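You operate a simulated robot arm through the tools that you are given. There is no shell and no other tool. Be economical: measure what you need, move in short steps, check, and stop when the job is done.

The job below is to be done with a simulated two-armed robot. You get a single attempt, and the scene is never put back.

TASK
Open the cabinet five door, take the dark tub and leave it on the inside of cabinet five, then shut the door. Put the label block labelled "WHITE 24" from the middle shelf of the oil rack on the upper shelf of the oil rack and the label block that says "BROWN 24" on the top of stand five. Do these in any order.

Only the result counts: the job must be done as asked and must still hold three seconds after the hand-in. Knocking over, shifting, dropping, spilling or breaking anything else fails it.

THE ROBOT
Two 7-joint arms with two-finger parallel grippers on one trunk, on a base that drives. Base frame: it is fixed to the floor where the robot stands at the start and does not move with it; the origin is under the middle of the robot, x ahead of it, y to its left, z up. Readings come in m, rad, newtons and seconds.
The left shoulder is at the start at [0.08, 0.131, 0.947], the right one opposite. With the tool pointing down near the work surface each hand reaches from about 0.14 to 0.72 m from the robot's upright axis, wherever it stands, measured 20 degrees to its own side. Places, roughly: cabinet five door [0.5, 0.1, 0.6]; dark tub (20x17x8 cm) [-1, 0.9, 0.4]; inside of cabinet five [0.6, 0.3, 0.4]; label block [-1.25, 0.75, 0.75]; top of stand five [-0.5, -1.9, 0.7]; upper shelf of the oil rack (81x16 cm) [-1.16, 0.72, 1.26]. Payload 1.57 kg a hand.
Tool frame (each hand has its own): the origin (TCP) lies between the finger pads and is the grasp point; the fingertips stand 0.03 m ahead of it; z points along the fingers, y is the line along which they close. Largest opening 0.11 m; finger width 0.024, thickness 0.012; the body of the gripper, 0.048 by 0.112 m, starts 0.078 m behind the TCP.
Orientation is that of the tool frame in the base frame, as a unit quaternion [x, y, z, w]. With the fingers straight down and closing along the base's y, the tool's x points along the base's -x, its y along +y and its z along -z.

THE INTERFACE
- The arms move only by the tool play_rows. It takes "left_moves", "right_moves" or both (then of equal length, played together; a hand with none holds still); each is a list of rows, each a list of 3 entries, a list of its own where there are three numbers: the shift along the base's x, y, z in units of 400 mm (1.0 is 400 mm), then the turn, a rotation vector about the base's x, y, z in units of 60 degrees (1.0 is 60 degrees), then the gripper command, from -1 (fully open) to 1 (shut), values between in proportion. In form: [[[x, y, z], [wx, wy, wz], grip], ...]. A call has 1 to 8 rows; each row is the pose to reach, as a shift and turn from the pose commanded when the call began. A call with a number of a shift or a turn outside -1 to 1 is refused whole. A row lasts 0.2 s, in which the tool goes at most 0.05 m and 0.15 rad; a call with a longer step from one row to the next is refused whole, and so is a gripper value outside its range. Where a pose cannot be reached the arm comes as near as it can. A force on the tool above 40 N (or 10 N above the force at the start of the call, whichever is more), or a blocked arm, ends the call early, and 0.2 s more pass. Each finger travels about 0.108 m/s and halts on what it meets, pressing with about 20 N; the grip force reading is that of the motor and also rises with nothing between the fingers. The clock runs only during rows and for 0.2 s after the last one: add rows that repeat a pose to give the fingers time. It gives the time, the measured TCP pose, the force on the tool (base axes), the opening and the grip force at its end, in the units of the frame above (readings bear some noise), with the torque about the TCP (base axes, N m) and any sound that the robot's microphone picked up, and new pictures: "pictures" is both (left out), scene, wrist or none (wrist: the cameras of the hands that moved).
- Cameras (640 x 400 px; columns grow to the right, rows downward): "scene" is now at [-0.0758, 0.0253, 1.4024]; the picture's right is [0.22, -0.98, 0.00], its down [-0.83, -0.19, -0.53] and it looks along [0.52, 0.12, -0.85] (base axes); focal length 280 px, centre (320, 200). "left" rides on the left gripper at [0.07, -0.016, -0.141] in its tool frame; the picture's right is [0.23, 0.97, 0.00], its down [-0.86, 0.20, -0.48] and it looks along [-0.47, 0.11, 0.88] (tool axes); focal length 222 px, centre (320, 200). "right" rides on the right gripper at [0.07, 0.016, -0.141] in its tool frame; the picture's right is [-0.23, 0.97, 0.00], its down [-0.86, -0.20, -0.48] and it looks along [-0.47, -0.11, 0.88] (tool axes); focal length 222 px, centre (320, 200). There is no depth. A picture from a camera that has moved, and an enlarged one, comes with that camera's place and axes in the base frame and with its lens. The place of the scene camera against the robot may be out by one fixed shift of up to 0.025 m in any direction.
- drive_base(legs): drives the robot by 1 to 6 legs, each [ahead, left, turn to the left] in m, m and rad, along the robot's own axes; the way and the turn of a leg run together, so that a leg with both is an arc; at most 1.5 m and 3.142 rad a leg. The arms and the cameras ride along, it lands a little off, and it stops where it bumps. It gives what a move gives, and a new picture of the scene camera.
- aim_head(pan, tilt): turns the head with the scene camera to pan (to the left, within 1.902 rad either way) and tilt (down, from -0.506 to 1.204), counted from straight ahead of the robot. It gives what a move gives, and a new picture of the scene camera.
- inspect(camera, box): a new picture of the part [left, top, right, bottom] of that camera's present view, enlarged. It takes no simulated time.
- finish_job(): hands the job in; it is judged then, once.

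Go step by step. Nothing tells you exact positions but the pictures and the camera data: compare them with the known pose of the tool, close in by small moves and look again before you grip or let go. The budget is 165 turns and 260 pictures, counting those below and the enlarged ones. Unless the task says otherwise, let go and move clear before handing in.

The tools are called by a JSON object that holds its "op" and its "data". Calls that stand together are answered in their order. play_rows: Moves the arms, as the interface text tells. Its arguments: {"type":"object","properties":{"left_moves":{"type":"array"},"right_moves":{"type":"array"},"pictures":{"type":"string","enum":["both","scene","wrist","none"]}},"required":[]} The other tools are called the same way: drive_base (legs) drives the base; aim_head (pan, tilt) turns the head that bears the scene camera; inspect (camera, box) takes an enlarged picture of a part of a camera's view; finish_job () hands the job in.

At the start:

```text
clock: 0.0
left_eef_pos: [0.4828, 0.4539, 0.9104]
left_ee_rot: [0.0, 1.0, 0.0, 0.0]
left_contact_force: [-0.6, -0.8, 0.3]
left_wrist_torque: [-0.02, -0.02, 0.02]
left_opening: 0.11
left_grip_force: 0.0
right_eef_pos: [0.6497, -0.1065, 0.811]
right_ee_rot: [0.0, 1.0, 0.001, 0.0]
right_contact_force: [0.8, -0.1, 0.3]
right_wrist_torque: [0.01, 0.01, 0.01]
right_opening: 0.1099
right_grip_force: 0.1
robot x, y, heading: [-0.0017, 0.0017, -0.005]
head pan, tilt: [0.222, 1.007]
```

scene: 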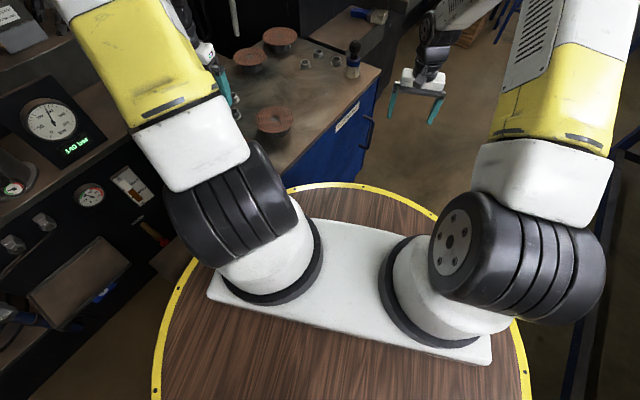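
right: 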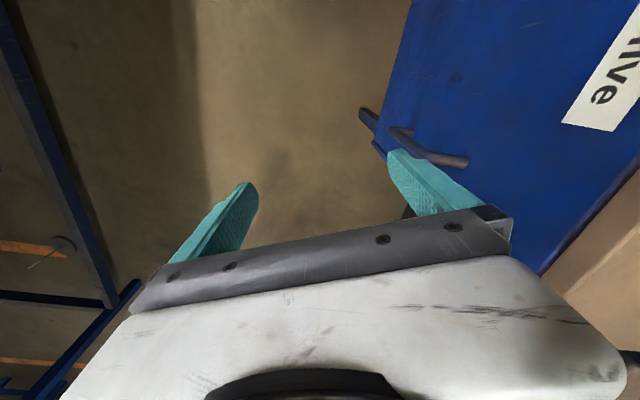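
left: 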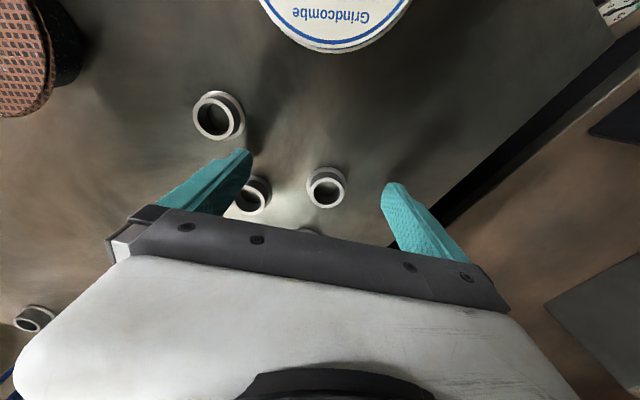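

I see a blue cabinet labelled "five" ahead of the robot with a handle; I'll look around with the head first.

{"op": "aim_head", "data": {"pan": 0.0, "tilt": 0.6}}

{"op": "aim_head", "data": {"pan": 1.9, "tilt": 0.5}}

{"op": "aim_head", "data": {"pan": -1.9, "tilt": 0.5}}

```text
clock: 0.9
left_eef_pos: [0.4834, 0.453, 0.9101]
left_ee_rot: [0.0, 1.0, 0.001, 0.0]
left_contact_force: [0.0, -0.7, 0.2]
left_wrist_torque: [0.01, 0.01, -0.01]
left_opening: 0.1099
left_grip_force: 0.1
right_eef_pos: [0.6496, -0.1061, 0.8101]
right_ee_rot: [0.0, 1.0, 0.0, 0.001]
right_contact_force: [-1.0, 0.2, -0.2]
right_wrist_torque: [0.0, -0.01, 0.01]
right_opening: 0.11
right_grip_force: 0.1
robot x, y, heading: [0.0005, 0.0001, 0.002]
head pan, tilt: [0.0, 0.6]
camera scene: at [-0.0549, 0.0102, 1.4349], right [0.0, -1.0, 0.0], down [-0.57, 0.0, -0.82], along [0.82, 0.0, -0.57], focal length 280 px, centre (320, 200)
```

scene: 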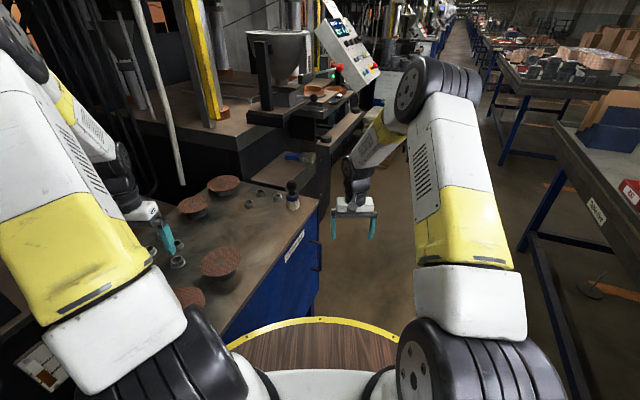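

```text
clock: 2.7
left_eef_pos: [0.4832, 0.4527, 0.91]
left_ee_rot: [0.0, 1.0, 0.0, 0.0]
left_contact_force: [-0.3, -0.3, 0.8]
left_wrist_torque: [0.0, 0.01, 0.0]
left_opening: 0.1102
left_grip_force: 0.0
right_eef_pos: [0.65, -0.105, 0.8106]
right_ee_rot: [0.0, 1.0, 0.0, 0.0]
right_contact_force: [0.2, 0.4, -0.7]
right_wrist_torque: [0.0, -0.03, -0.01]
right_opening: 0.1103
right_grip_force: 0.0
robot x, y, heading: [-0.0015, 0.0037, 0.002]
head pan, tilt: [1.901, 0.499]
camera scene: at [-0.1726, 0.0963, 1.444], right [0.95, 0.32, 0.0], down [0.15, -0.45, -0.88], along [-0.28, 0.83, -0.48], focal length 280 px, centre (320, 200)
```

scene: 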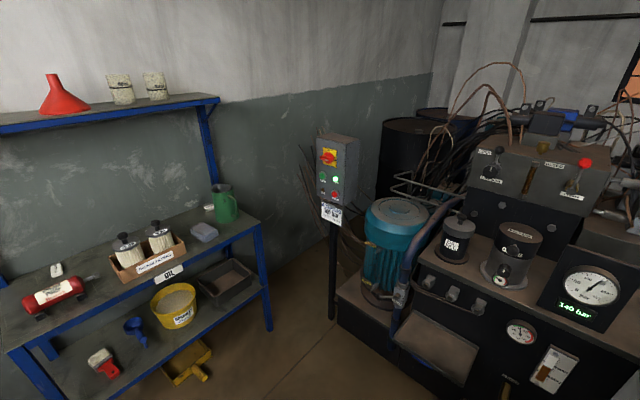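

```text
clock: 5.9
left_eef_pos: [0.4838, 0.453, 0.9099]
left_ee_rot: [0.001, 1.0, 0.0, -0.001]
left_contact_force: [0.3, -0.2, -0.5]
left_wrist_torque: [-0.02, -0.02, 0.0]
left_opening: 0.1101
left_grip_force: 0.0
right_eef_pos: [0.6499, -0.1058, 0.8107]
right_ee_rot: [-0.001, 1.0, 0.001, -0.001]
right_contact_force: [-0.4, 0.0, -0.1]
right_wrist_torque: [0.04, -0.02, 0.0]
right_opening: 0.1099
right_grip_force: 0.0
robot x, y, heading: [0.0017, -0.0001, -0.002]
head pan, tilt: [-1.901, 0.499]
camera scene: at [-0.1727, -0.0759, 1.4441], right [-0.95, 0.32, 0.0], down [0.15, 0.45, -0.88], along [-0.28, -0.83, -0.48], focal length 280 px, centre (320, 200)
```

scene: 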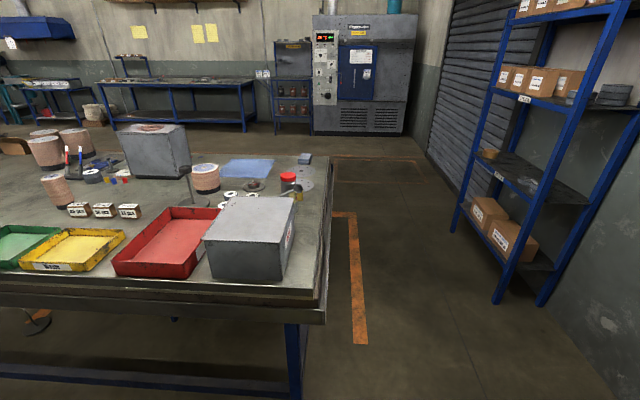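

The left view shows the oil rack with the dark tub on its lower shelf. I'll zoom in on the rack.

{"op": "aim_head", "data": {"pan": 1.9, "tilt": 0.5}}

{"op": "inspect", "data": {"camera": "scene", "box": [0, 180, 280, 355]}}

{"op": "inspect", "data": {"camera": "scene", "box": [0, 50, 240, 200]}}

```text
clock: 9.0
left_eef_pos: [0.4844, 0.4525, 0.9112]
left_ee_rot: [0.0, 1.0, 0.0, 0.0]
left_contact_force: [-0.2, 0.2, 1.0]
left_wrist_torque: [-0.03, 0.01, -0.03]
left_opening: 0.1099
left_grip_force: 0.0
right_eef_pos: [0.6496, -0.1062, 0.8104]
right_ee_rot: [0.0, 1.0, 0.0, 0.001]
right_contact_force: [-0.5, -0.5, -0.6]
right_wrist_torque: [0.0, 0.01, 0.01]
right_opening: 0.11
right_grip_force: 0.0
robot x, y, heading: [-0.0027, -0.0023, 0.002]
head pan, tilt: [1.901, 0.499]
camera scene: at [-0.1727, 0.0963, 1.444], right [0.95, 0.32, 0.0], down [0.15, -0.45, -0.88], along [-0.28, 0.83, -0.48], focal length 280 px, centre (320, 200)
```

scene: 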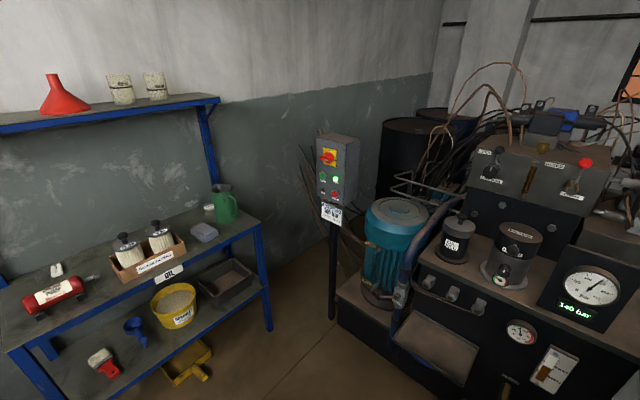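

```text
2.29 times, centred on (140, 268) of scene
camera zoom: at [-0.1727, 0.0963, 1.444], right [0.95, 0.32, 0.0], down [0.15, -0.45, -0.88], along [-0.28, 0.83, -0.48], focal length 640 px, centre (731, 46)
```

zoom: 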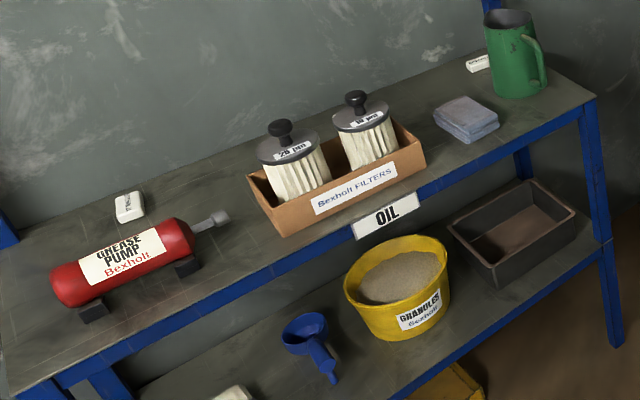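

```text
2.67 times, centred on (120, 125) of scene
camera zoom: at [-0.1727, 0.0963, 1.444], right [0.95, 0.32, 0.0], down [0.15, -0.45, -0.88], along [-0.28, 0.83, -0.48], focal length 747 px, centre (853, 400)
```

zoom: 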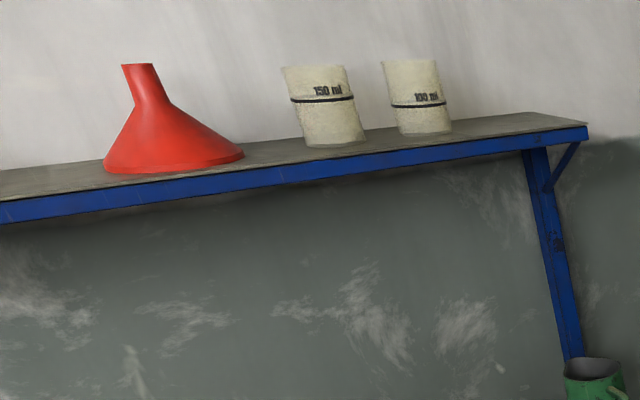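

Two white label blocks are on the middle shelf. Before leaving I'll look closely at the cabinet handle through the right wrist camera.

{"op": "inspect", "data": {"camera": "right", "box": [340, 60, 640, 248]}}

{"op": "aim_head", "data": {"pan": 0.1, "tilt": 0.95}}

```text
2.13 times, centred on (490, 154) of right
camera zoom: at [0.581, -0.0906, 0.9512], right [0.23, 0.97, 0.0], down [0.86, -0.2, 0.48], along [0.47, -0.11, -0.88], focal length 473 px, centre (-42, 298)
```

zoom: 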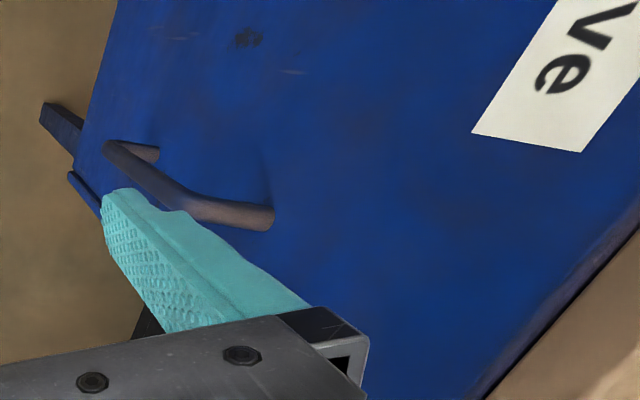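

```text
clock: 10.8
left_eef_pos: [0.4825, 0.4529, 0.9094]
left_ee_rot: [0.0, 1.0, 0.001, 0.0]
left_contact_force: [0.0, 0.2, -0.7]
left_wrist_torque: [0.05, -0.02, 0.01]
left_opening: 0.11
left_grip_force: 0.0
right_eef_pos: [0.649, -0.1064, 0.8096]
right_ee_rot: [0.0, 1.0, 0.001, 0.0]
right_contact_force: [0.0, 0.4, 0.1]
right_wrist_torque: [0.0, 0.04, 0.02]
right_opening: 0.1099
right_grip_force: 0.0
robot x, y, heading: [-0.0006, -0.0039, 0.003]
head pan, tilt: [0.099, 0.949]
camera scene: at [-0.0709, 0.0174, 1.4065], right [0.1, -0.99, 0.0], down [-0.81, -0.08, -0.58], along [0.58, 0.06, -0.81], focal length 280 px, centre (320, 200)
```

scene: 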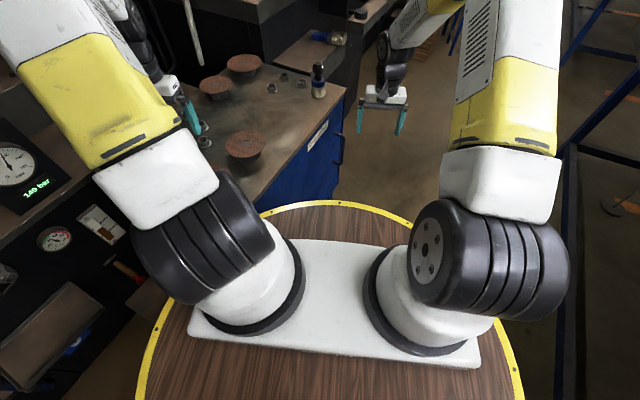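

Handle is a vertical bar at the right of the door. I'll raise and tuck the arms before driving to the rack.

{"op": "play_rows", "data": {"left_moves": [[[0, 0, 0.1], [0, 0, 0], -1], [[-0.04, -0.06, 0.18], [0, 0, 0], -1], [[-0.08, -0.12, 0.26], [0, 0, 0], -1], [[-0.12, -0.18, 0.34], [0, 0, 0], -1], [[-0.17, -0.24, 0.42], [0, 0, 0], -1], [[-0.22, -0.3, 0.5], [0, 0, 0], -1], [[-0.27, -0.36, 0.56], [0, 0, 0], -1], [[-0.32, -0.4, 0.62], [0, 0, 0], -1]], "right_moves": [[[-0.07, -0.02, 0.09], [0, 0, 0], -1], [[-0.14, -0.06, 0.18], [0, 0, 0], -1], [[-0.21, -0.1, 0.27], [0, 0, 0], -1], [[-0.28, -0.14, 0.36], [0, 0, 0], -1], [[-0.35, -0.18, 0.45], [0, 0, 0], -1], [[-0.42, -0.22, 0.54], [0, 0, 0], -1], [[-0.49, -0.26, 0.62], [0, 0, 0], -1], [[-0.56, -0.3, 0.7], [0, 0, 0], -1]], "pictures": "none"}}

{"op": "aim_head", "data": {"pan": -0.1, "tilt": 0.8}}

```text
clock: 12.6
left_eef_pos: [0.3547, 0.2925, 1.1585]
left_ee_rot: [0.0, 1.0, -0.001, 0.0]
left_contact_force: [1.0, 0.8, -0.9]
left_wrist_torque: [-0.06, 0.1, -0.03]
left_opening: 0.1099
left_grip_force: 0.0
right_eef_pos: [0.4243, -0.2258, 1.0907]
right_ee_rot: [0.0, 1.0, 0.0, -0.001]
right_contact_force: [0.3, 0.2, -0.9]
right_wrist_torque: [0.01, 0.07, 0.01]
right_opening: 0.1099
right_grip_force: 0.1
robot x, y, heading: [-0.0006, -0.0009, 0.0]
head pan, tilt: [0.099, 0.949]
```

```text
clock: 13.3
left_eef_pos: [0.355, 0.2929, 1.1564]
left_ee_rot: [0.0, 1.0, 0.0, 0.0]
left_contact_force: [-0.5, 0.0, 0.9]
left_wrist_torque: [-0.01, 0.02, -0.01]
left_opening: 0.1098
left_grip_force: 0.1
right_eef_pos: [0.4244, -0.2258, 1.0909]
right_ee_rot: [0.0, 1.0, 0.0, 0.0]
right_contact_force: [0.5, 1.5, -0.7]
right_wrist_torque: [0.0, 0.0, 0.01]
right_opening: 0.1102
right_grip_force: 0.1
robot x, y, heading: [-0.0003, 0.0036, 0.001]
head pan, tilt: [-0.099, 0.799]
camera scene: at [-0.0632, 0.0021, 1.418], right [-0.1, -1.0, 0.0], down [-0.71, 0.07, -0.7], along [0.69, -0.07, -0.72], focal length 280 px, centre (320, 200)
```

scene: 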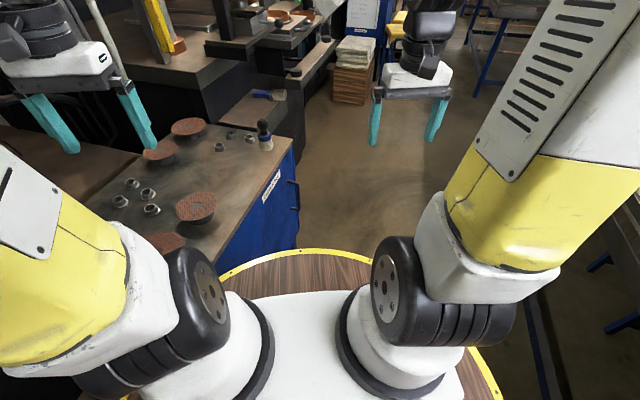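

Now I turn left toward the rack and advance partway.

{"op": "drive_base", "data": {"legs": [[0, 0, 1.4], [0, 0, 1.36]]}}

{"op": "aim_head", "data": {"pan": 0.0, "tilt": 0.4}}

```text
clock: 20.5
left_eef_pos: [-0.4423, -0.1269, 1.1575]
left_ee_rot: [0.979, -0.203, 0.001, 0.0]
left_contact_force: [-0.5, -0.6, 0.2]
left_wrist_torque: [0.0, 0.03, 0.01]
left_opening: 0.1102
left_grip_force: 0.1
right_eef_pos: [-0.2997, 0.3757, 1.0909]
right_ee_rot: [0.979, -0.203, 0.001, 0.0]
right_contact_force: [0.3, 0.4, 0.0]
right_wrist_torque: [0.0, -0.03, 0.05]
right_opening: 0.11
right_grip_force: 0.0
robot x, y, heading: [0.0022, -0.0024, 2.729]
head pan, tilt: [-0.099, 0.799]
camera scene: at [0.0542, -0.0062, 1.4181], right [0.49, 0.87, 0.0], down [0.63, -0.35, -0.7], along [-0.61, 0.34, -0.72], focal length 280 px, centre (320, 200)
```

scene: 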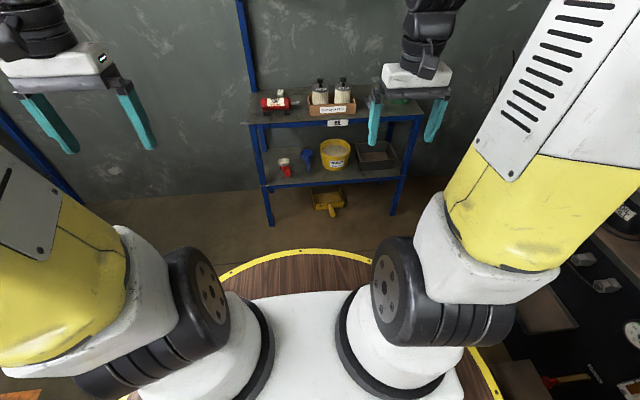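

```text
clock: 21.3
left_eef_pos: [-0.4428, -0.1268, 1.1584]
left_ee_rot: [0.979, -0.203, 0.0, -0.001]
left_contact_force: [-0.2, 0.6, -0.2]
left_wrist_torque: [0.01, -0.02, -0.01]
left_opening: 0.1099
left_grip_force: 0.1
right_eef_pos: [-0.2993, 0.3753, 1.0912]
right_ee_rot: [0.979, -0.203, 0.0, 0.0]
right_contact_force: [0.1, 0.3, 0.4]
right_wrist_torque: [0.0, -0.03, 0.01]
right_opening: 0.11
right_grip_force: 0.1
robot x, y, heading: [0.0002, -0.0003, 2.734]
head pan, tilt: [0.0, 0.4]
camera scene: at [0.0397, -0.0086, 1.4531], right [0.4, 0.92, 0.0], down [0.36, -0.15, -0.92], along [-0.85, 0.37, -0.39], focal length 280 px, centre (320, 200)
```

scene: 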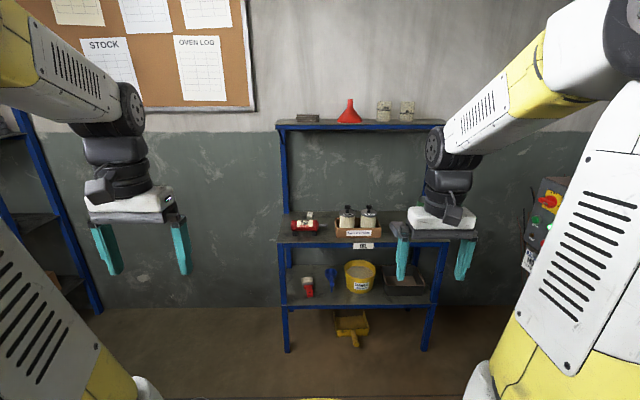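

The rack is square ahead, its centre ~0.22 m to the right. I drive closer.

{"op": "drive_base", "data": {"legs": [[0.55, -0.2, 0]]}}

{"op": "aim_head", "data": {"pan": 0.0, "tilt": 0.75}}

```text
clock: 24.6
left_eef_pos: [-0.866, 0.2689, 1.1568]
left_ee_rot: [0.98, -0.199, 0.001, 0.0]
left_contact_force: [0.0, -0.8, 0.0]
left_wrist_torque: [0.01, 0.02, 0.03]
left_opening: 0.1102
left_grip_force: 0.1
right_eef_pos: [-0.7272, 0.7742, 1.0906]
right_ee_rot: [0.98, -0.199, 0.0, 0.0]
right_contact_force: [-0.5, -0.2, -1.6]
right_wrist_torque: [0.03, 0.01, 0.01]
right_opening: 0.1099
right_grip_force: 0.0
robot x, y, heading: [-0.4251, 0.3993, 2.739]
head pan, tilt: [0.0, 0.4]
camera scene: at [-0.3849, 0.3918, 1.4532], right [0.39, 0.92, 0.0], down [0.36, -0.15, -0.92], along [-0.85, 0.36, -0.39], focal length 280 px, centre (320, 200)
```

scene: 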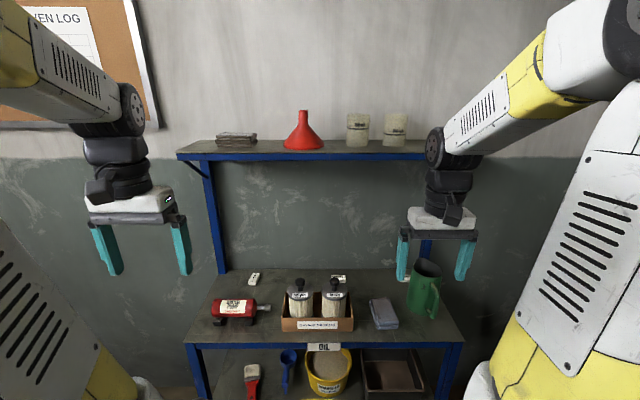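

```text
clock: 25.5
left_eef_pos: [-0.8662, 0.2705, 1.1589]
left_ee_rot: [0.98, -0.2, 0.0, 0.0]
left_contact_force: [-0.9, 0.0, 0.2]
left_wrist_torque: [0.0, -0.03, -0.03]
left_opening: 0.1097
left_grip_force: 0.1
right_eef_pos: [-0.7263, 0.7726, 1.0909]
right_ee_rot: [0.98, -0.2, 0.0, 0.0]
right_contact_force: [1.2, -0.1, 0.2]
right_wrist_torque: [-0.02, -0.01, 0.0]
right_opening: 0.1098
right_grip_force: 0.0
robot x, y, heading: [-0.4246, 0.4031, 2.741]
head pan, tilt: [0.0, 0.75]
camera scene: at [-0.376, 0.388, 1.4221], right [0.39, 0.92, 0.0], down [0.63, -0.27, -0.73], along [-0.67, 0.29, -0.68], focal length 280 px, centre (320, 200)
```

scene: 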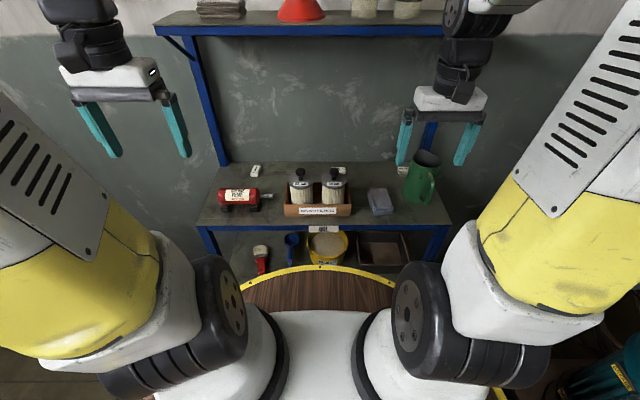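

Zoom on the middle shelf to read the label blocks.

{"op": "inspect", "data": {"camera": "scene", "box": [200, 130, 460, 292]}}

{"op": "inspect", "data": {"camera": "scene", "box": [230, 150, 360, 231]}}

```text
2.46 times, centred on (330, 211) of scene
camera zoom: at [-0.376, 0.388, 1.4221], right [0.39, 0.92, 0.0], down [0.63, -0.27, -0.73], along [-0.67, 0.29, -0.68], focal length 690 px, centre (295, 173)
```

zoom: 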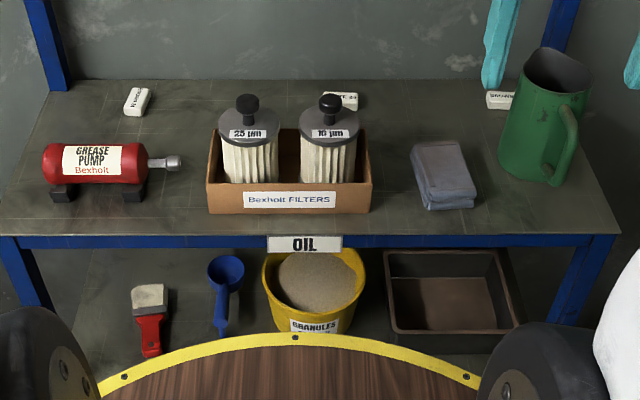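

```text
4.92 times, centred on (295, 190) of scene
camera zoom: at [-0.376, 0.388, 1.4221], right [0.39, 0.92, 0.0], down [0.63, -0.27, -0.73], along [-0.67, 0.29, -0.68], focal length 1379 px, centre (443, 247)
```

zoom: 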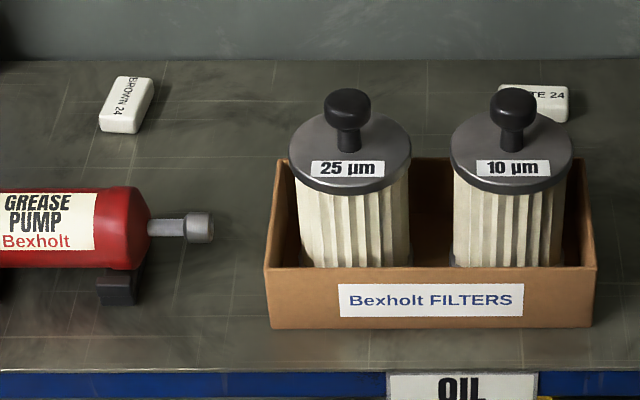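

{"op": "inspect", "data": {"camera": "scene", "box": [310, 150, 430, 225]}}

```text
5.33 times, centred on (370, 188) of scene
camera zoom: at [-0.376, 0.388, 1.4221], right [0.39, 0.92, 0.0], down [0.63, -0.27, -0.73], along [-0.67, 0.29, -0.68], focal length 1494 px, centre (53, 267)
```

zoom: 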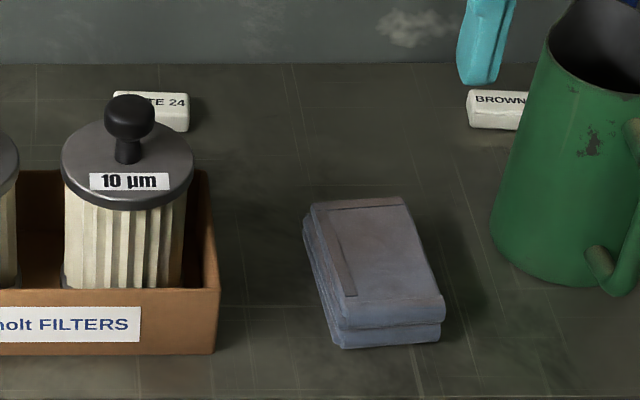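

{"op": "inspect", "data": {"camera": "scene", "box": [244, 160, 268, 180]}}

{"op": "inspect", "data": {"camera": "left", "box": [0, 0, 640, 400]}}

{"op": "inspect", "data": {"camera": "right", "box": [0, 0, 640, 400]}}

```text
16.00 times, centred on (256, 170) of scene
camera zoom: at [-0.376, 0.388, 1.4221], right [0.39, 0.92, 0.0], down [0.63, -0.27, -0.73], along [-0.67, 0.29, -0.68], focal length 4482 px, centre (1344, 680)
```

zoom: 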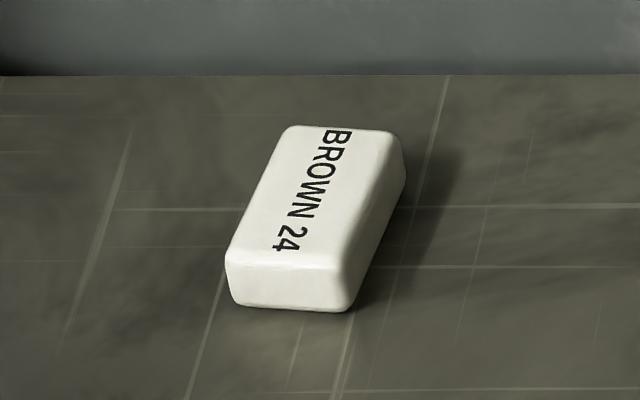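

```text
1.00 times, centred on (320, 200) of left (not enlarged: the box is as wide or as high as the picture)
camera zoom: at [-0.7961, 0.256, 1.2997], right [-0.17, -0.99, 0.0], down [-0.86, 0.15, 0.48], along [-0.47, 0.08, -0.88], focal length 222 px, centre (320, 200)
```

zoom: 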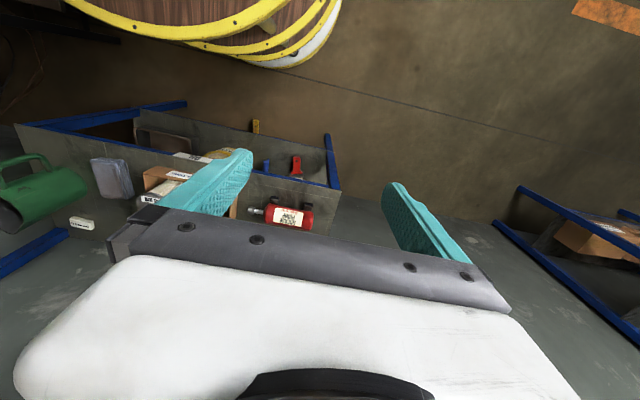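

```text
1.00 times, centred on (320, 200) of right (not enlarged: the box is as wide or as high as the picture)
camera zoom: at [-0.6679, 0.731, 1.2315], right [-0.59, -0.81, 0.0], down [-0.71, 0.52, 0.48], along [-0.39, 0.28, -0.88], focal length 222 px, centre (320, 200)
```

zoom: 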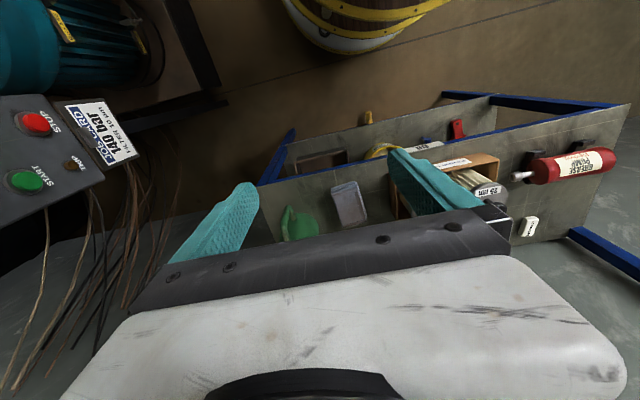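

BROWN 24 is the left block, WHITE 24 sits behind the 10 µm filter, both about 0.85 m ahead of the robot. I move 0.15 m closer and will use the left hand.

{"op": "drive_base", "data": {"legs": [[0.15, 0.0, 0.02]]}}

{"op": "aim_head", "data": {"pan": 0.0, "tilt": 0.6}}

```text
clock: 26.9
left_eef_pos: [-1.0017, 0.3176, 1.1582]
left_ee_rot: [0.982, -0.189, 0.0, 0.0]
left_contact_force: [1.0, 0.3, -0.3]
left_wrist_torque: [0.0, -0.01, 0.0]
left_opening: 0.11
left_grip_force: 0.0
right_eef_pos: [-0.8734, 0.8249, 1.0907]
right_ee_rot: [0.982, -0.189, 0.0, 0.0]
right_contact_force: [-0.7, 0.7, 0.1]
right_wrist_torque: [-0.02, 0.05, -0.03]
right_opening: 0.1098
right_grip_force: 0.1
robot x, y, heading: [-0.5629, 0.4554, 2.763]
head pan, tilt: [0.0, 0.75]
camera scene: at [-0.5141, 0.4461, 1.4221], right [0.37, 0.93, 0.0], down [0.63, -0.25, -0.73], along [-0.68, 0.27, -0.68], focal length 280 px, centre (320, 200)
```

scene: 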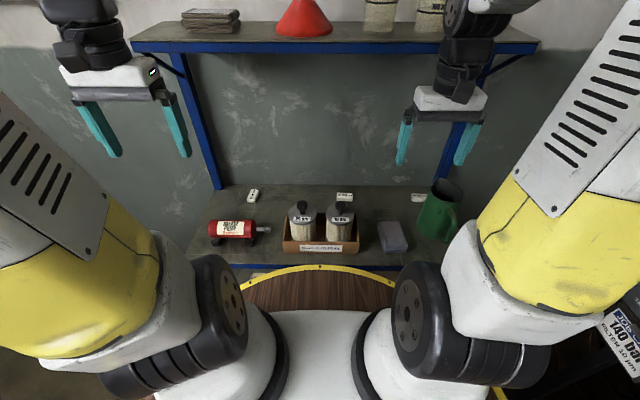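

```text
clock: 27.6
left_eef_pos: [-1.002, 0.3167, 1.1578]
left_ee_rot: [0.982, -0.189, 0.0, 0.0]
left_contact_force: [-0.2, 0.1, -0.3]
left_wrist_torque: [0.02, 0.0, 0.03]
left_opening: 0.11
left_grip_force: 0.1
right_eef_pos: [-0.8738, 0.8236, 1.0911]
right_ee_rot: [0.982, -0.189, 0.0, 0.0]
right_contact_force: [0.0, 1.1, 0.0]
right_wrist_torque: [0.0, -0.01, -0.02]
right_opening: 0.1099
right_grip_force: 0.0
robot x, y, heading: [-0.5606, 0.4591, 2.762]
head pan, tilt: [0.0, 0.6]
camera scene: at [-0.5194, 0.4482, 1.4349], right [0.37, 0.93, 0.0], down [0.53, -0.21, -0.82], along [-0.77, 0.31, -0.57], focal length 280 px, centre (320, 200)
```

scene: 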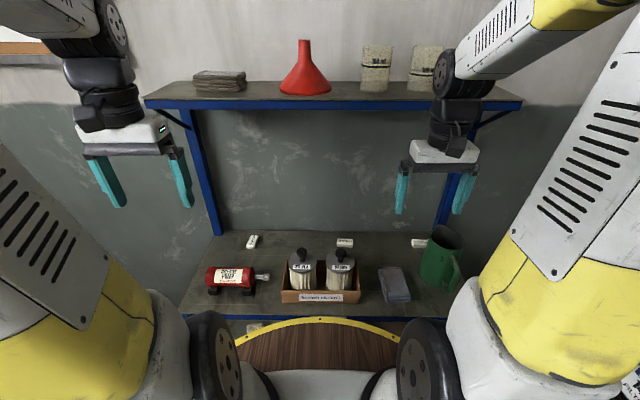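

The right hand will enter low over the blue cloth, between filter box and green can. First lower and pitch it about 22° in front of the rack.

{"op": "play_rows", "data": {"right_moves": [[[0, 0, -0.11], [0.045, 0.113, 0], -1], [[0, 0, -0.22], [0.09, 0.226, 0], -1], [[0, 0, -0.33], [0.136, 0.34, 0], -1], [[0, 0, -0.44], [0.136, 0.34, 0], -1], [[0, 0, -0.55], [0.136, 0.34, 0], -1], [[0, 0, -0.65], [0.136, 0.34, 0], -1], [[-0.09, 0.03, -0.65], [0.136, 0.34, 0], -0.6]]}}

```text
clock: 29.1
left_eef_pos: [-1.0011, 0.3178, 1.1584]
left_ee_rot: [0.982, -0.189, 0.0, 0.001]
left_contact_force: [0.0, 0.1, -0.2]
left_wrist_torque: [0.0, 0.03, 0.03]
left_opening: 0.11
left_grip_force: 0.1
right_eef_pos: [-0.9113, 0.8373, 0.8306]
right_ee_rot: [0.964, -0.186, -0.188, -0.036]
right_contact_force: [0.5, 0.5, 0.9]
right_wrist_torque: [-0.01, 0.03, -0.03]
right_opening: 0.088
right_grip_force: 0.0
right hand out of reach, approached as far as the arm can: row 3, 4, 5, 6
robot x, y, heading: [-0.5637, 0.4574, 2.763]
head pan, tilt: [0.0, 0.6]
camera scene: at [-0.5193, 0.4482, 1.4349], right [0.37, 0.93, 0.0], down [0.52, -0.21, -0.82], along [-0.77, 0.31, -0.57], focal length 280 px, centre (320, 200)
camera right: at [-0.8058, 0.7774, 0.9342], right [-0.56, -0.83, 0.09], down [-0.5, 0.41, 0.76], along [-0.67, 0.38, -0.64], focal length 222 px, centre (320, 200)
```

scene: 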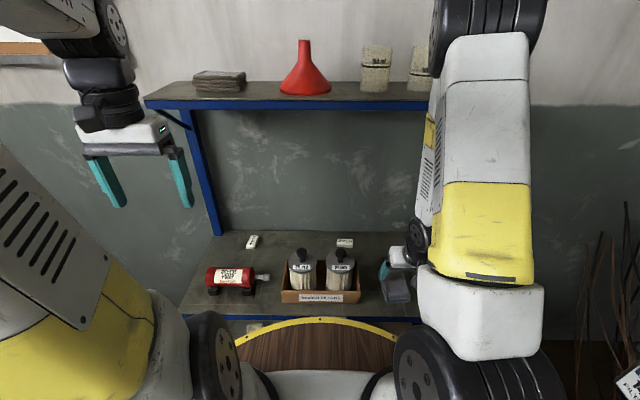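
right: 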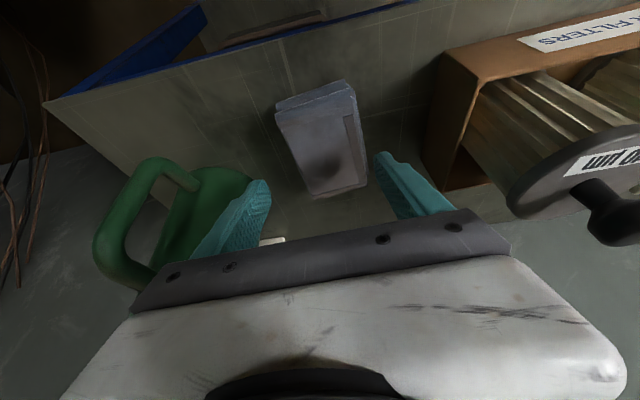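

Hand is low with the elbow up; corridor looks clear over the cloth. I move forward ~15 cm and a bit left.

{"op": "play_rows", "data": {"right_moves": [[[-0.09, 0.02, 0], [0, 0, 0], -0.6], [[-0.19, 0.045, 0], [0, 0, 0], -0.6], [[-0.29, 0.07, 0], [0, 0, 0], -0.6], [[-0.383, 0.092, 0], [0, 0, 0], -0.6]]}}

```text
clock: 30.1
left_eef_pos: [-1.0015, 0.3171, 1.1571]
left_ee_rot: [0.982, -0.188, 0.0, 0.0]
left_contact_force: [1.4, 0.3, -0.1]
left_wrist_torque: [-0.01, 0.01, -0.02]
left_opening: 0.1097
left_grip_force: 0.0
right_eef_pos: [-1.0634, 0.8733, 0.8317]
right_ee_rot: [0.964, -0.186, -0.188, -0.036]
right_contact_force: [-0.5, -1.1, 0.8]
right_wrist_torque: [0.0, -0.05, 0.01]
right_opening: 0.088
right_grip_force: 0.1
robot x, y, heading: [-0.5645, 0.4554, 2.757]
head pan, tilt: [0.0, 0.6]
camera scene: at [-0.5192, 0.4482, 1.4349], right [0.37, 0.93, 0.0], down [0.52, -0.21, -0.83], along [-0.77, 0.31, -0.56], focal length 280 px, centre (320, 200)
camera right: at [-0.9588, 0.8141, 0.9355], right [-0.56, -0.83, 0.09], down [-0.5, 0.41, 0.76], along [-0.67, 0.38, -0.64], focal length 222 px, centre (320, 200)
```

scene: 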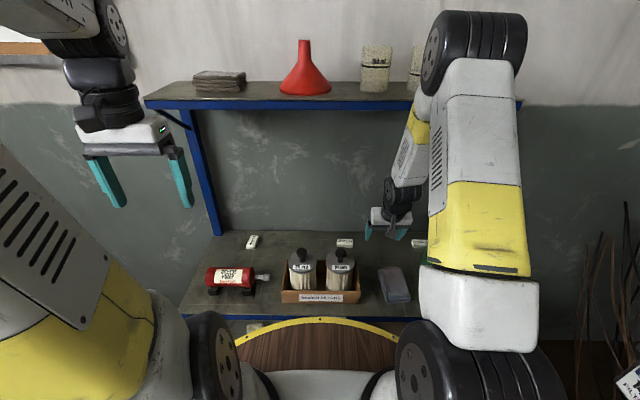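
right: 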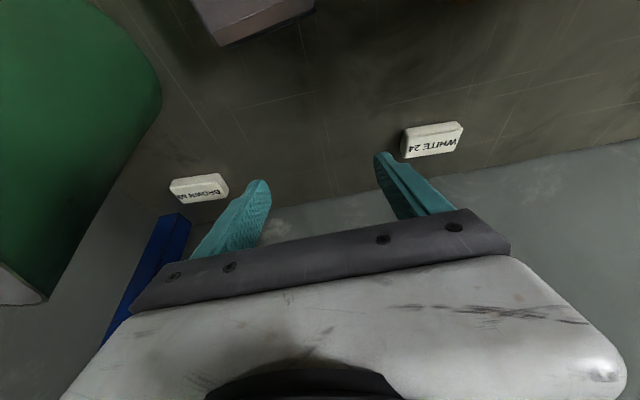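

WHITE 24 is clearly visible, aligned with the rack. I move forward a little, then sideways behind the filter to stand over it.

{"op": "play_rows", "data": {"right_moves": [[[-0.104, 0.042, -0.05], [0, 0, 0], -0.7], [[-0.143, -0.054, -0.05], [0, 0, 0], -0.7], [[-0.182, -0.15, -0.05], [0, 0, 0], -0.7], [[-0.22, -0.245, -0.05], [0, 0, 0], -0.7]]}}

```text
clock: 31.1
left_eef_pos: [-1.0019, 0.3178, 1.1583]
left_ee_rot: [0.982, -0.189, 0.0, 0.001]
left_contact_force: [0.5, 0.2, 0.8]
left_wrist_torque: [-0.02, 0.0, -0.02]
left_opening: 0.1099
left_grip_force: 0.2
right_eef_pos: [-1.1507, 0.7777, 0.8096]
right_ee_rot: [0.964, -0.187, -0.187, -0.036]
right_contact_force: [0.4, -0.2, -1.0]
right_wrist_torque: [0.0, 0.03, 0.02]
right_opening: 0.0934
right_grip_force: 0.1
robot x, y, heading: [-0.5662, 0.4557, 2.759]
head pan, tilt: [0.0, 0.6]
camera scene: at [-0.5193, 0.4487, 1.4349], right [0.37, 0.93, 0.0], down [0.52, -0.21, -0.82], along [-0.77, 0.31, -0.57], focal length 280 px, centre (320, 200)
camera right: at [-1.0462, 0.7167, 0.9152], right [-0.56, -0.83, 0.08], down [-0.5, 0.41, 0.76], along [-0.66, 0.38, -0.64], focal length 222 px, centre (320, 200)
```

scene: 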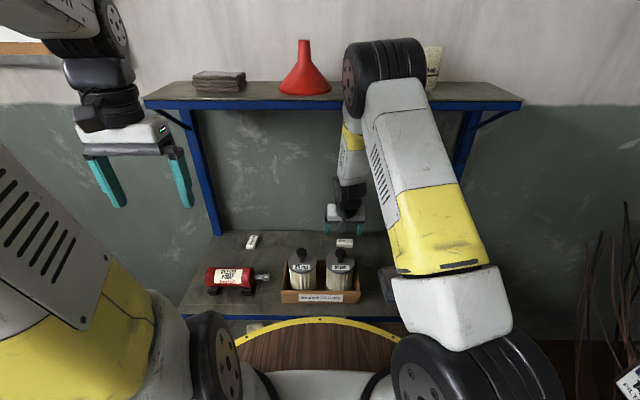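
right: 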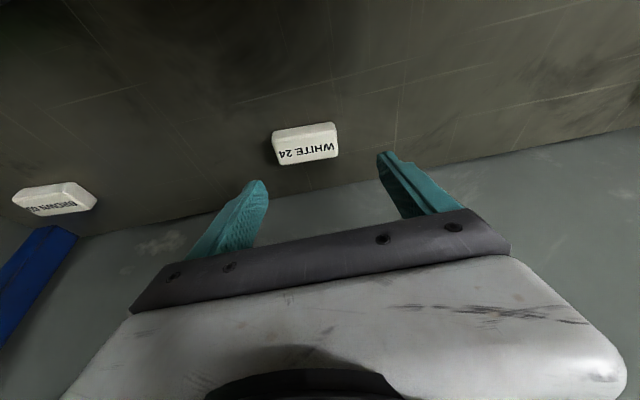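

WHITE 24's top is near (-1.141, 0.779, 0.757). I descend around it.

{"op": "play_rows", "data": {"right_moves": [[[0.0375, 0.0, -0.05], [0, 0, 0], -0.7], [[0.0375, 0.0, -0.09], [0, 0, 0], -0.7]], "pictures": "wrist"}}

```text
clock: 31.8
left_eef_pos: [-1.0019, 0.3162, 1.1584]
left_ee_rot: [0.982, -0.188, 0.0, -0.001]
left_contact_force: [0.8, 0.2, 0.7]
left_wrist_torque: [-0.01, -0.02, 0.0]
left_opening: 0.1098
left_grip_force: 0.0
right_eef_pos: [-1.1355, 0.7759, 0.7752]
right_ee_rot: [0.964, -0.186, -0.187, -0.037]
right_contact_force: [-0.6, -0.5, 0.5]
right_wrist_torque: [-0.04, -0.01, 0.03]
right_opening: 0.0937
right_grip_force: 0.1
robot x, y, heading: [-0.56, 0.4577, 2.76]
head pan, tilt: [0.0, 0.6]
camera right: at [-1.0307, 0.716, 0.8792], right [-0.56, -0.83, 0.09], down [-0.5, 0.41, 0.76], along [-0.67, 0.38, -0.64], focal length 222 px, centre (320, 200)
```

right: 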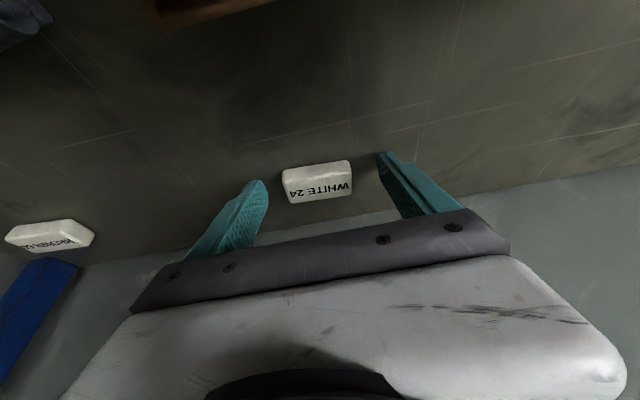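

Fingers straddle the block. I lower 4 mm and close.

{"op": "play_rows", "data": {"right_moves": [[[0, 0, -0.01], [0, 0, 0], -0.7], [[0, 0, -0.01], [0, 0, 0], 0.0], [[0, 0, -0.01], [0, 0, 0], 0.6], [[0, 0, -0.01], [0, 0, 0], 1], [[0, 0, -0.01], [0, 0, 0], 1]], "pictures": "wrist"}}

```text
clock: 33.0
left_eef_pos: [-1.0014, 0.3156, 1.1597]
left_ee_rot: [0.982, -0.19, 0.0, 0.0]
left_contact_force: [0.7, -0.2, 0.2]
left_wrist_torque: [-0.03, 0.01, 0.04]
left_opening: 0.1099
left_grip_force: 0.1
right_eef_pos: [-1.1353, 0.7756, 0.772]
right_ee_rot: [0.964, -0.185, -0.188, -0.037]
right_contact_force: [7.8, 3.7, 37.7]
right_wrist_torque: [0.2, -0.29, 0.01]
right_opening: 0.0552
right_grip_force: 19.6
robot x, y, heading: [-0.5651, 0.457, 2.761]
head pan, tilt: [0.0, 0.6]
camera right: at [-1.031, 0.7166, 0.8764], right [-0.56, -0.83, 0.09], down [-0.49, 0.41, 0.77], along [-0.67, 0.38, -0.64], focal length 222 px, centre (320, 200)
```

right: 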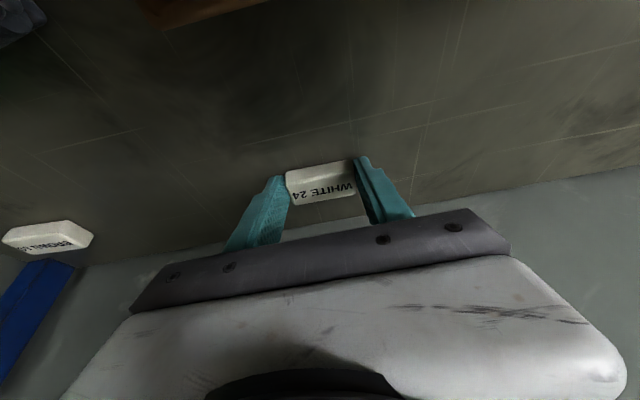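

Gripped (0.055 m). I lift, and back out the same way.

{"op": "play_rows", "data": {"right_moves": [[[0, 0, 0.05], [0, 0, 0], 1], [[0, 0, 0.11], [0, 0, 0], 1], [[0.039, 0.097, 0.12], [0, 0, 0], 1], [[0.078, 0.193, 0.12], [0, 0, 0], 1], [[0.117, 0.29, 0.12], [0, 0, 0], 1], [[0.21, 0.252, 0.13], [0, 0, 0], 1], [[0.303, 0.215, 0.14], [0, 0, 0], 1], [[0.396, 0.177, 0.15], [0, 0, 0], 1]]}}

```text
clock: 34.8
left_eef_pos: [-1.0017, 0.3181, 1.1564]
left_ee_rot: [0.982, -0.189, 0.0, 0.0]
left_contact_force: [0.0, 1.0, 0.3]
left_wrist_torque: [-0.05, -0.04, 0.01]
left_opening: 0.1101
left_grip_force: 0.0
right_eef_pos: [-0.9769, 0.8454, 0.8313]
right_ee_rot: [0.964, -0.185, -0.188, -0.036]
right_contact_force: [0.6, -0.1, -0.5]
right_wrist_torque: [0.01, 0.03, -0.02]
right_opening: 0.0552
right_grip_force: 19.9
robot x, y, heading: [-0.5635, 0.4561, 2.757]
head pan, tilt: [0.0, 0.6]
camera scene: at [-0.5197, 0.4484, 1.4349], right [0.37, 0.93, 0.0], down [0.53, -0.21, -0.82], along [-0.77, 0.31, -0.57], focal length 280 px, centre (320, 200)
camera right: at [-0.8729, 0.7866, 0.9358], right [-0.56, -0.83, 0.08], down [-0.5, 0.41, 0.76], along [-0.67, 0.38, -0.64], focal length 222 px, centre (320, 200)
```

scene: 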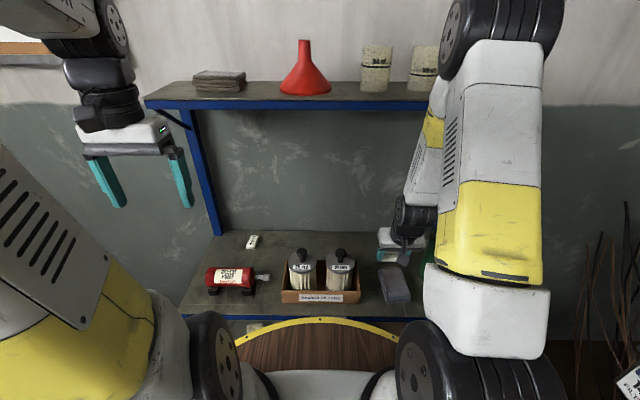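
right: 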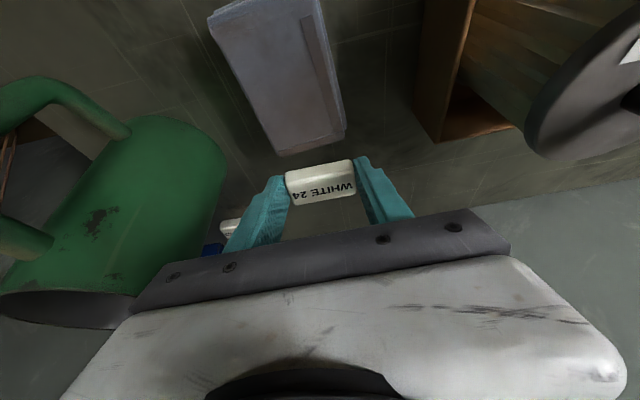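

Block is held. I back off slightly and raise the hand in front of the rack to the upper shelf height.

{"op": "play_rows", "data": {"right_moves": [[[0.1, -0.04, 0.02], [0, 0, 0], 1], [[0.2, -0.08, 0.05], [0, 0, 0], 1], [[0.22, -0.09, 0.17], [0, 0, 0], 1], [[0.22, -0.09, 0.29], [0, 0, 0], 1], [[0.22, -0.09, 0.41], [0, 0, 0], 1], [[0.22, -0.09, 0.53], [0, 0, 0], 1], [[0.22, -0.09, 0.65], [0, 0, 0], 1], [[0.22, -0.09, 0.77], [0, 0, 0], 1]], "pictures": "scene"}}

{"op": "play_rows", "data": {"right_moves": [[[0.0, 0.0, 0.12], [0, 0, 0], 1], [[0, 0, 0.24], [0, 0, 0], 1], [[0, 0, 0.36], [0, 0, 0], 1], [[0, 0, 0.45], [0, 0, 0], 1]]}}

```text
clock: 36.5
left_eef_pos: [-1.002, 0.3179, 1.1577]
left_ee_rot: [0.982, -0.189, 0.0, 0.0]
left_contact_force: [0.1, 0.4, 0.2]
left_wrist_torque: [0.02, -0.03, -0.05]
left_opening: 0.1102
left_grip_force: 0.0
right_eef_pos: [-0.8884, 0.8098, 1.1399]
right_ee_rot: [0.964, -0.185, -0.187, -0.036]
right_contact_force: [-0.3, 0.0, 0.4]
right_wrist_torque: [0.0, -0.06, 0.0]
right_opening: 0.0552
right_grip_force: 19.6
right hand out of reach, approached as far as the arm can: row 2, 3, 4
robot x, y, heading: [-0.5635, 0.455, 2.763]
head pan, tilt: [0.0, 0.6]
camera scene: at [-0.5195, 0.4485, 1.4349], right [0.37, 0.93, 0.0], down [0.52, -0.21, -0.82], along [-0.77, 0.31, -0.57], focal length 280 px, centre (320, 200)
```

scene: 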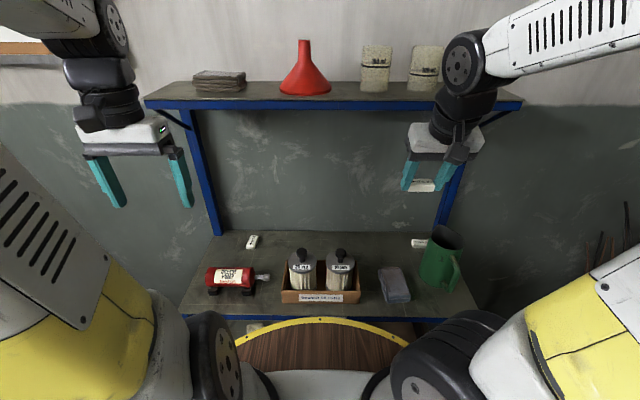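

```text
clock: 37.5
left_eef_pos: [-1.0017, 0.318, 1.1585]
left_ee_rot: [0.982, -0.189, 0.0, 0.0]
left_contact_force: [-0.3, -0.5, 0.1]
left_wrist_torque: [-0.03, 0.02, 0.0]
left_opening: 0.11
left_grip_force: 0.0
right_eef_pos: [-0.8894, 0.81, 1.3197]
right_ee_rot: [0.964, -0.186, -0.186, -0.037]
right_contact_force: [-0.1, -0.1, -1.0]
right_wrist_torque: [-0.01, 0.01, 0.0]
right_opening: 0.0551
right_grip_force: 20.2
robot x, y, heading: [-0.5646, 0.4541, 2.762]
head pan, tilt: [0.0, 0.6]
camera scene: at [-0.5194, 0.4483, 1.4349], right [0.37, 0.93, 0.0], down [0.52, -0.21, -0.82], along [-0.77, 0.31, -0.57], focal length 280 px, centre (320, 200)
camera right: at [-0.7852, 0.7519, 1.4246], right [-0.56, -0.83, 0.08], down [-0.5, 0.41, 0.76], along [-0.67, 0.38, -0.64], focal length 222 px, centre (320, 200)
```

scene: 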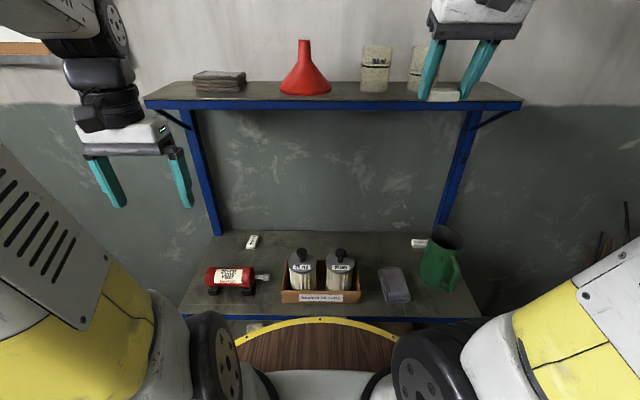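
right: 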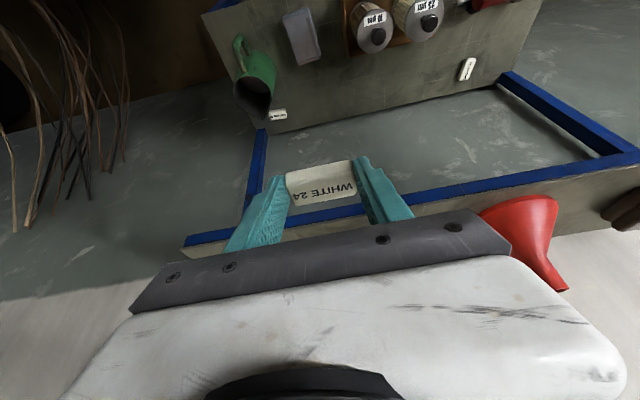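

Next: sideways 16 cm toward the free right end of the upper shelf, then partly forward.

{"op": "play_rows", "data": {"right_moves": [[[0.038, 0.094, 0.01], [0, 0, 0], 1], [[0.076, 0.188, 0.03], [0, 0, 0], 1], [[0.113, 0.282, 0.05], [0, 0, 0], 1], [[0.151, 0.376, 0.06], [0, 0, 0], 1], [[0.05, 0.416, 0.06], [0, 0, 0], 1], [[-0.05, 0.456, 0.06], [0, 0, 0], 1], [[-0.12, 0.484, 0.06], [0, 0, 0], 1]]}}

```text
clock: 39.1
left_eef_pos: [-1.0019, 0.3178, 1.1575]
left_ee_rot: [0.982, -0.188, 0.0, 0.0]
left_contact_force: [-0.1, -0.1, -0.3]
left_wrist_torque: [-0.01, 0.05, -0.01]
left_opening: 0.1097
left_grip_force: 0.0
right_eef_pos: [-0.9372, 1.0046, 1.3429]
right_ee_rot: [0.964, -0.186, -0.187, -0.036]
right_contact_force: [0.6, 1.0, -0.7]
right_wrist_torque: [0.03, 0.02, 0.01]
right_opening: 0.0552
right_grip_force: 19.9
robot x, y, heading: [-0.5625, 0.4586, 2.761]
head pan, tilt: [0.0, 0.6]
camera scene: at [-0.5191, 0.4482, 1.4349], right [0.37, 0.93, 0.0], down [0.52, -0.21, -0.83], along [-0.77, 0.31, -0.56], focal length 280 px, centre (320, 200)
camera right: at [-0.8324, 0.9454, 1.4476], right [-0.56, -0.83, 0.08], down [-0.5, 0.41, 0.76], along [-0.67, 0.38, -0.64], focal length 222 px, centre (320, 200)
```

scene: 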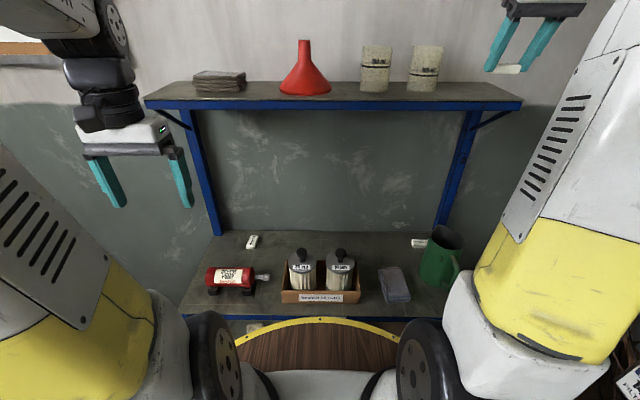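
right: 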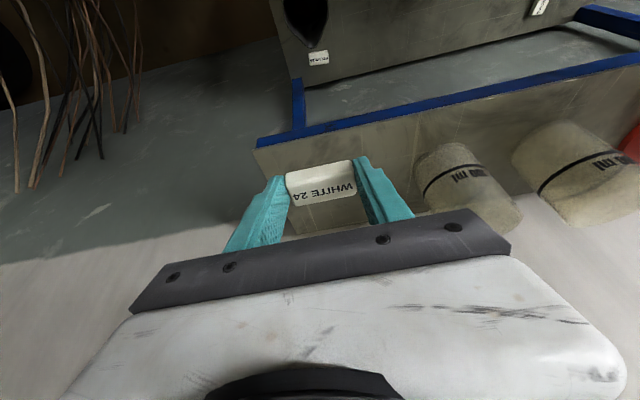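

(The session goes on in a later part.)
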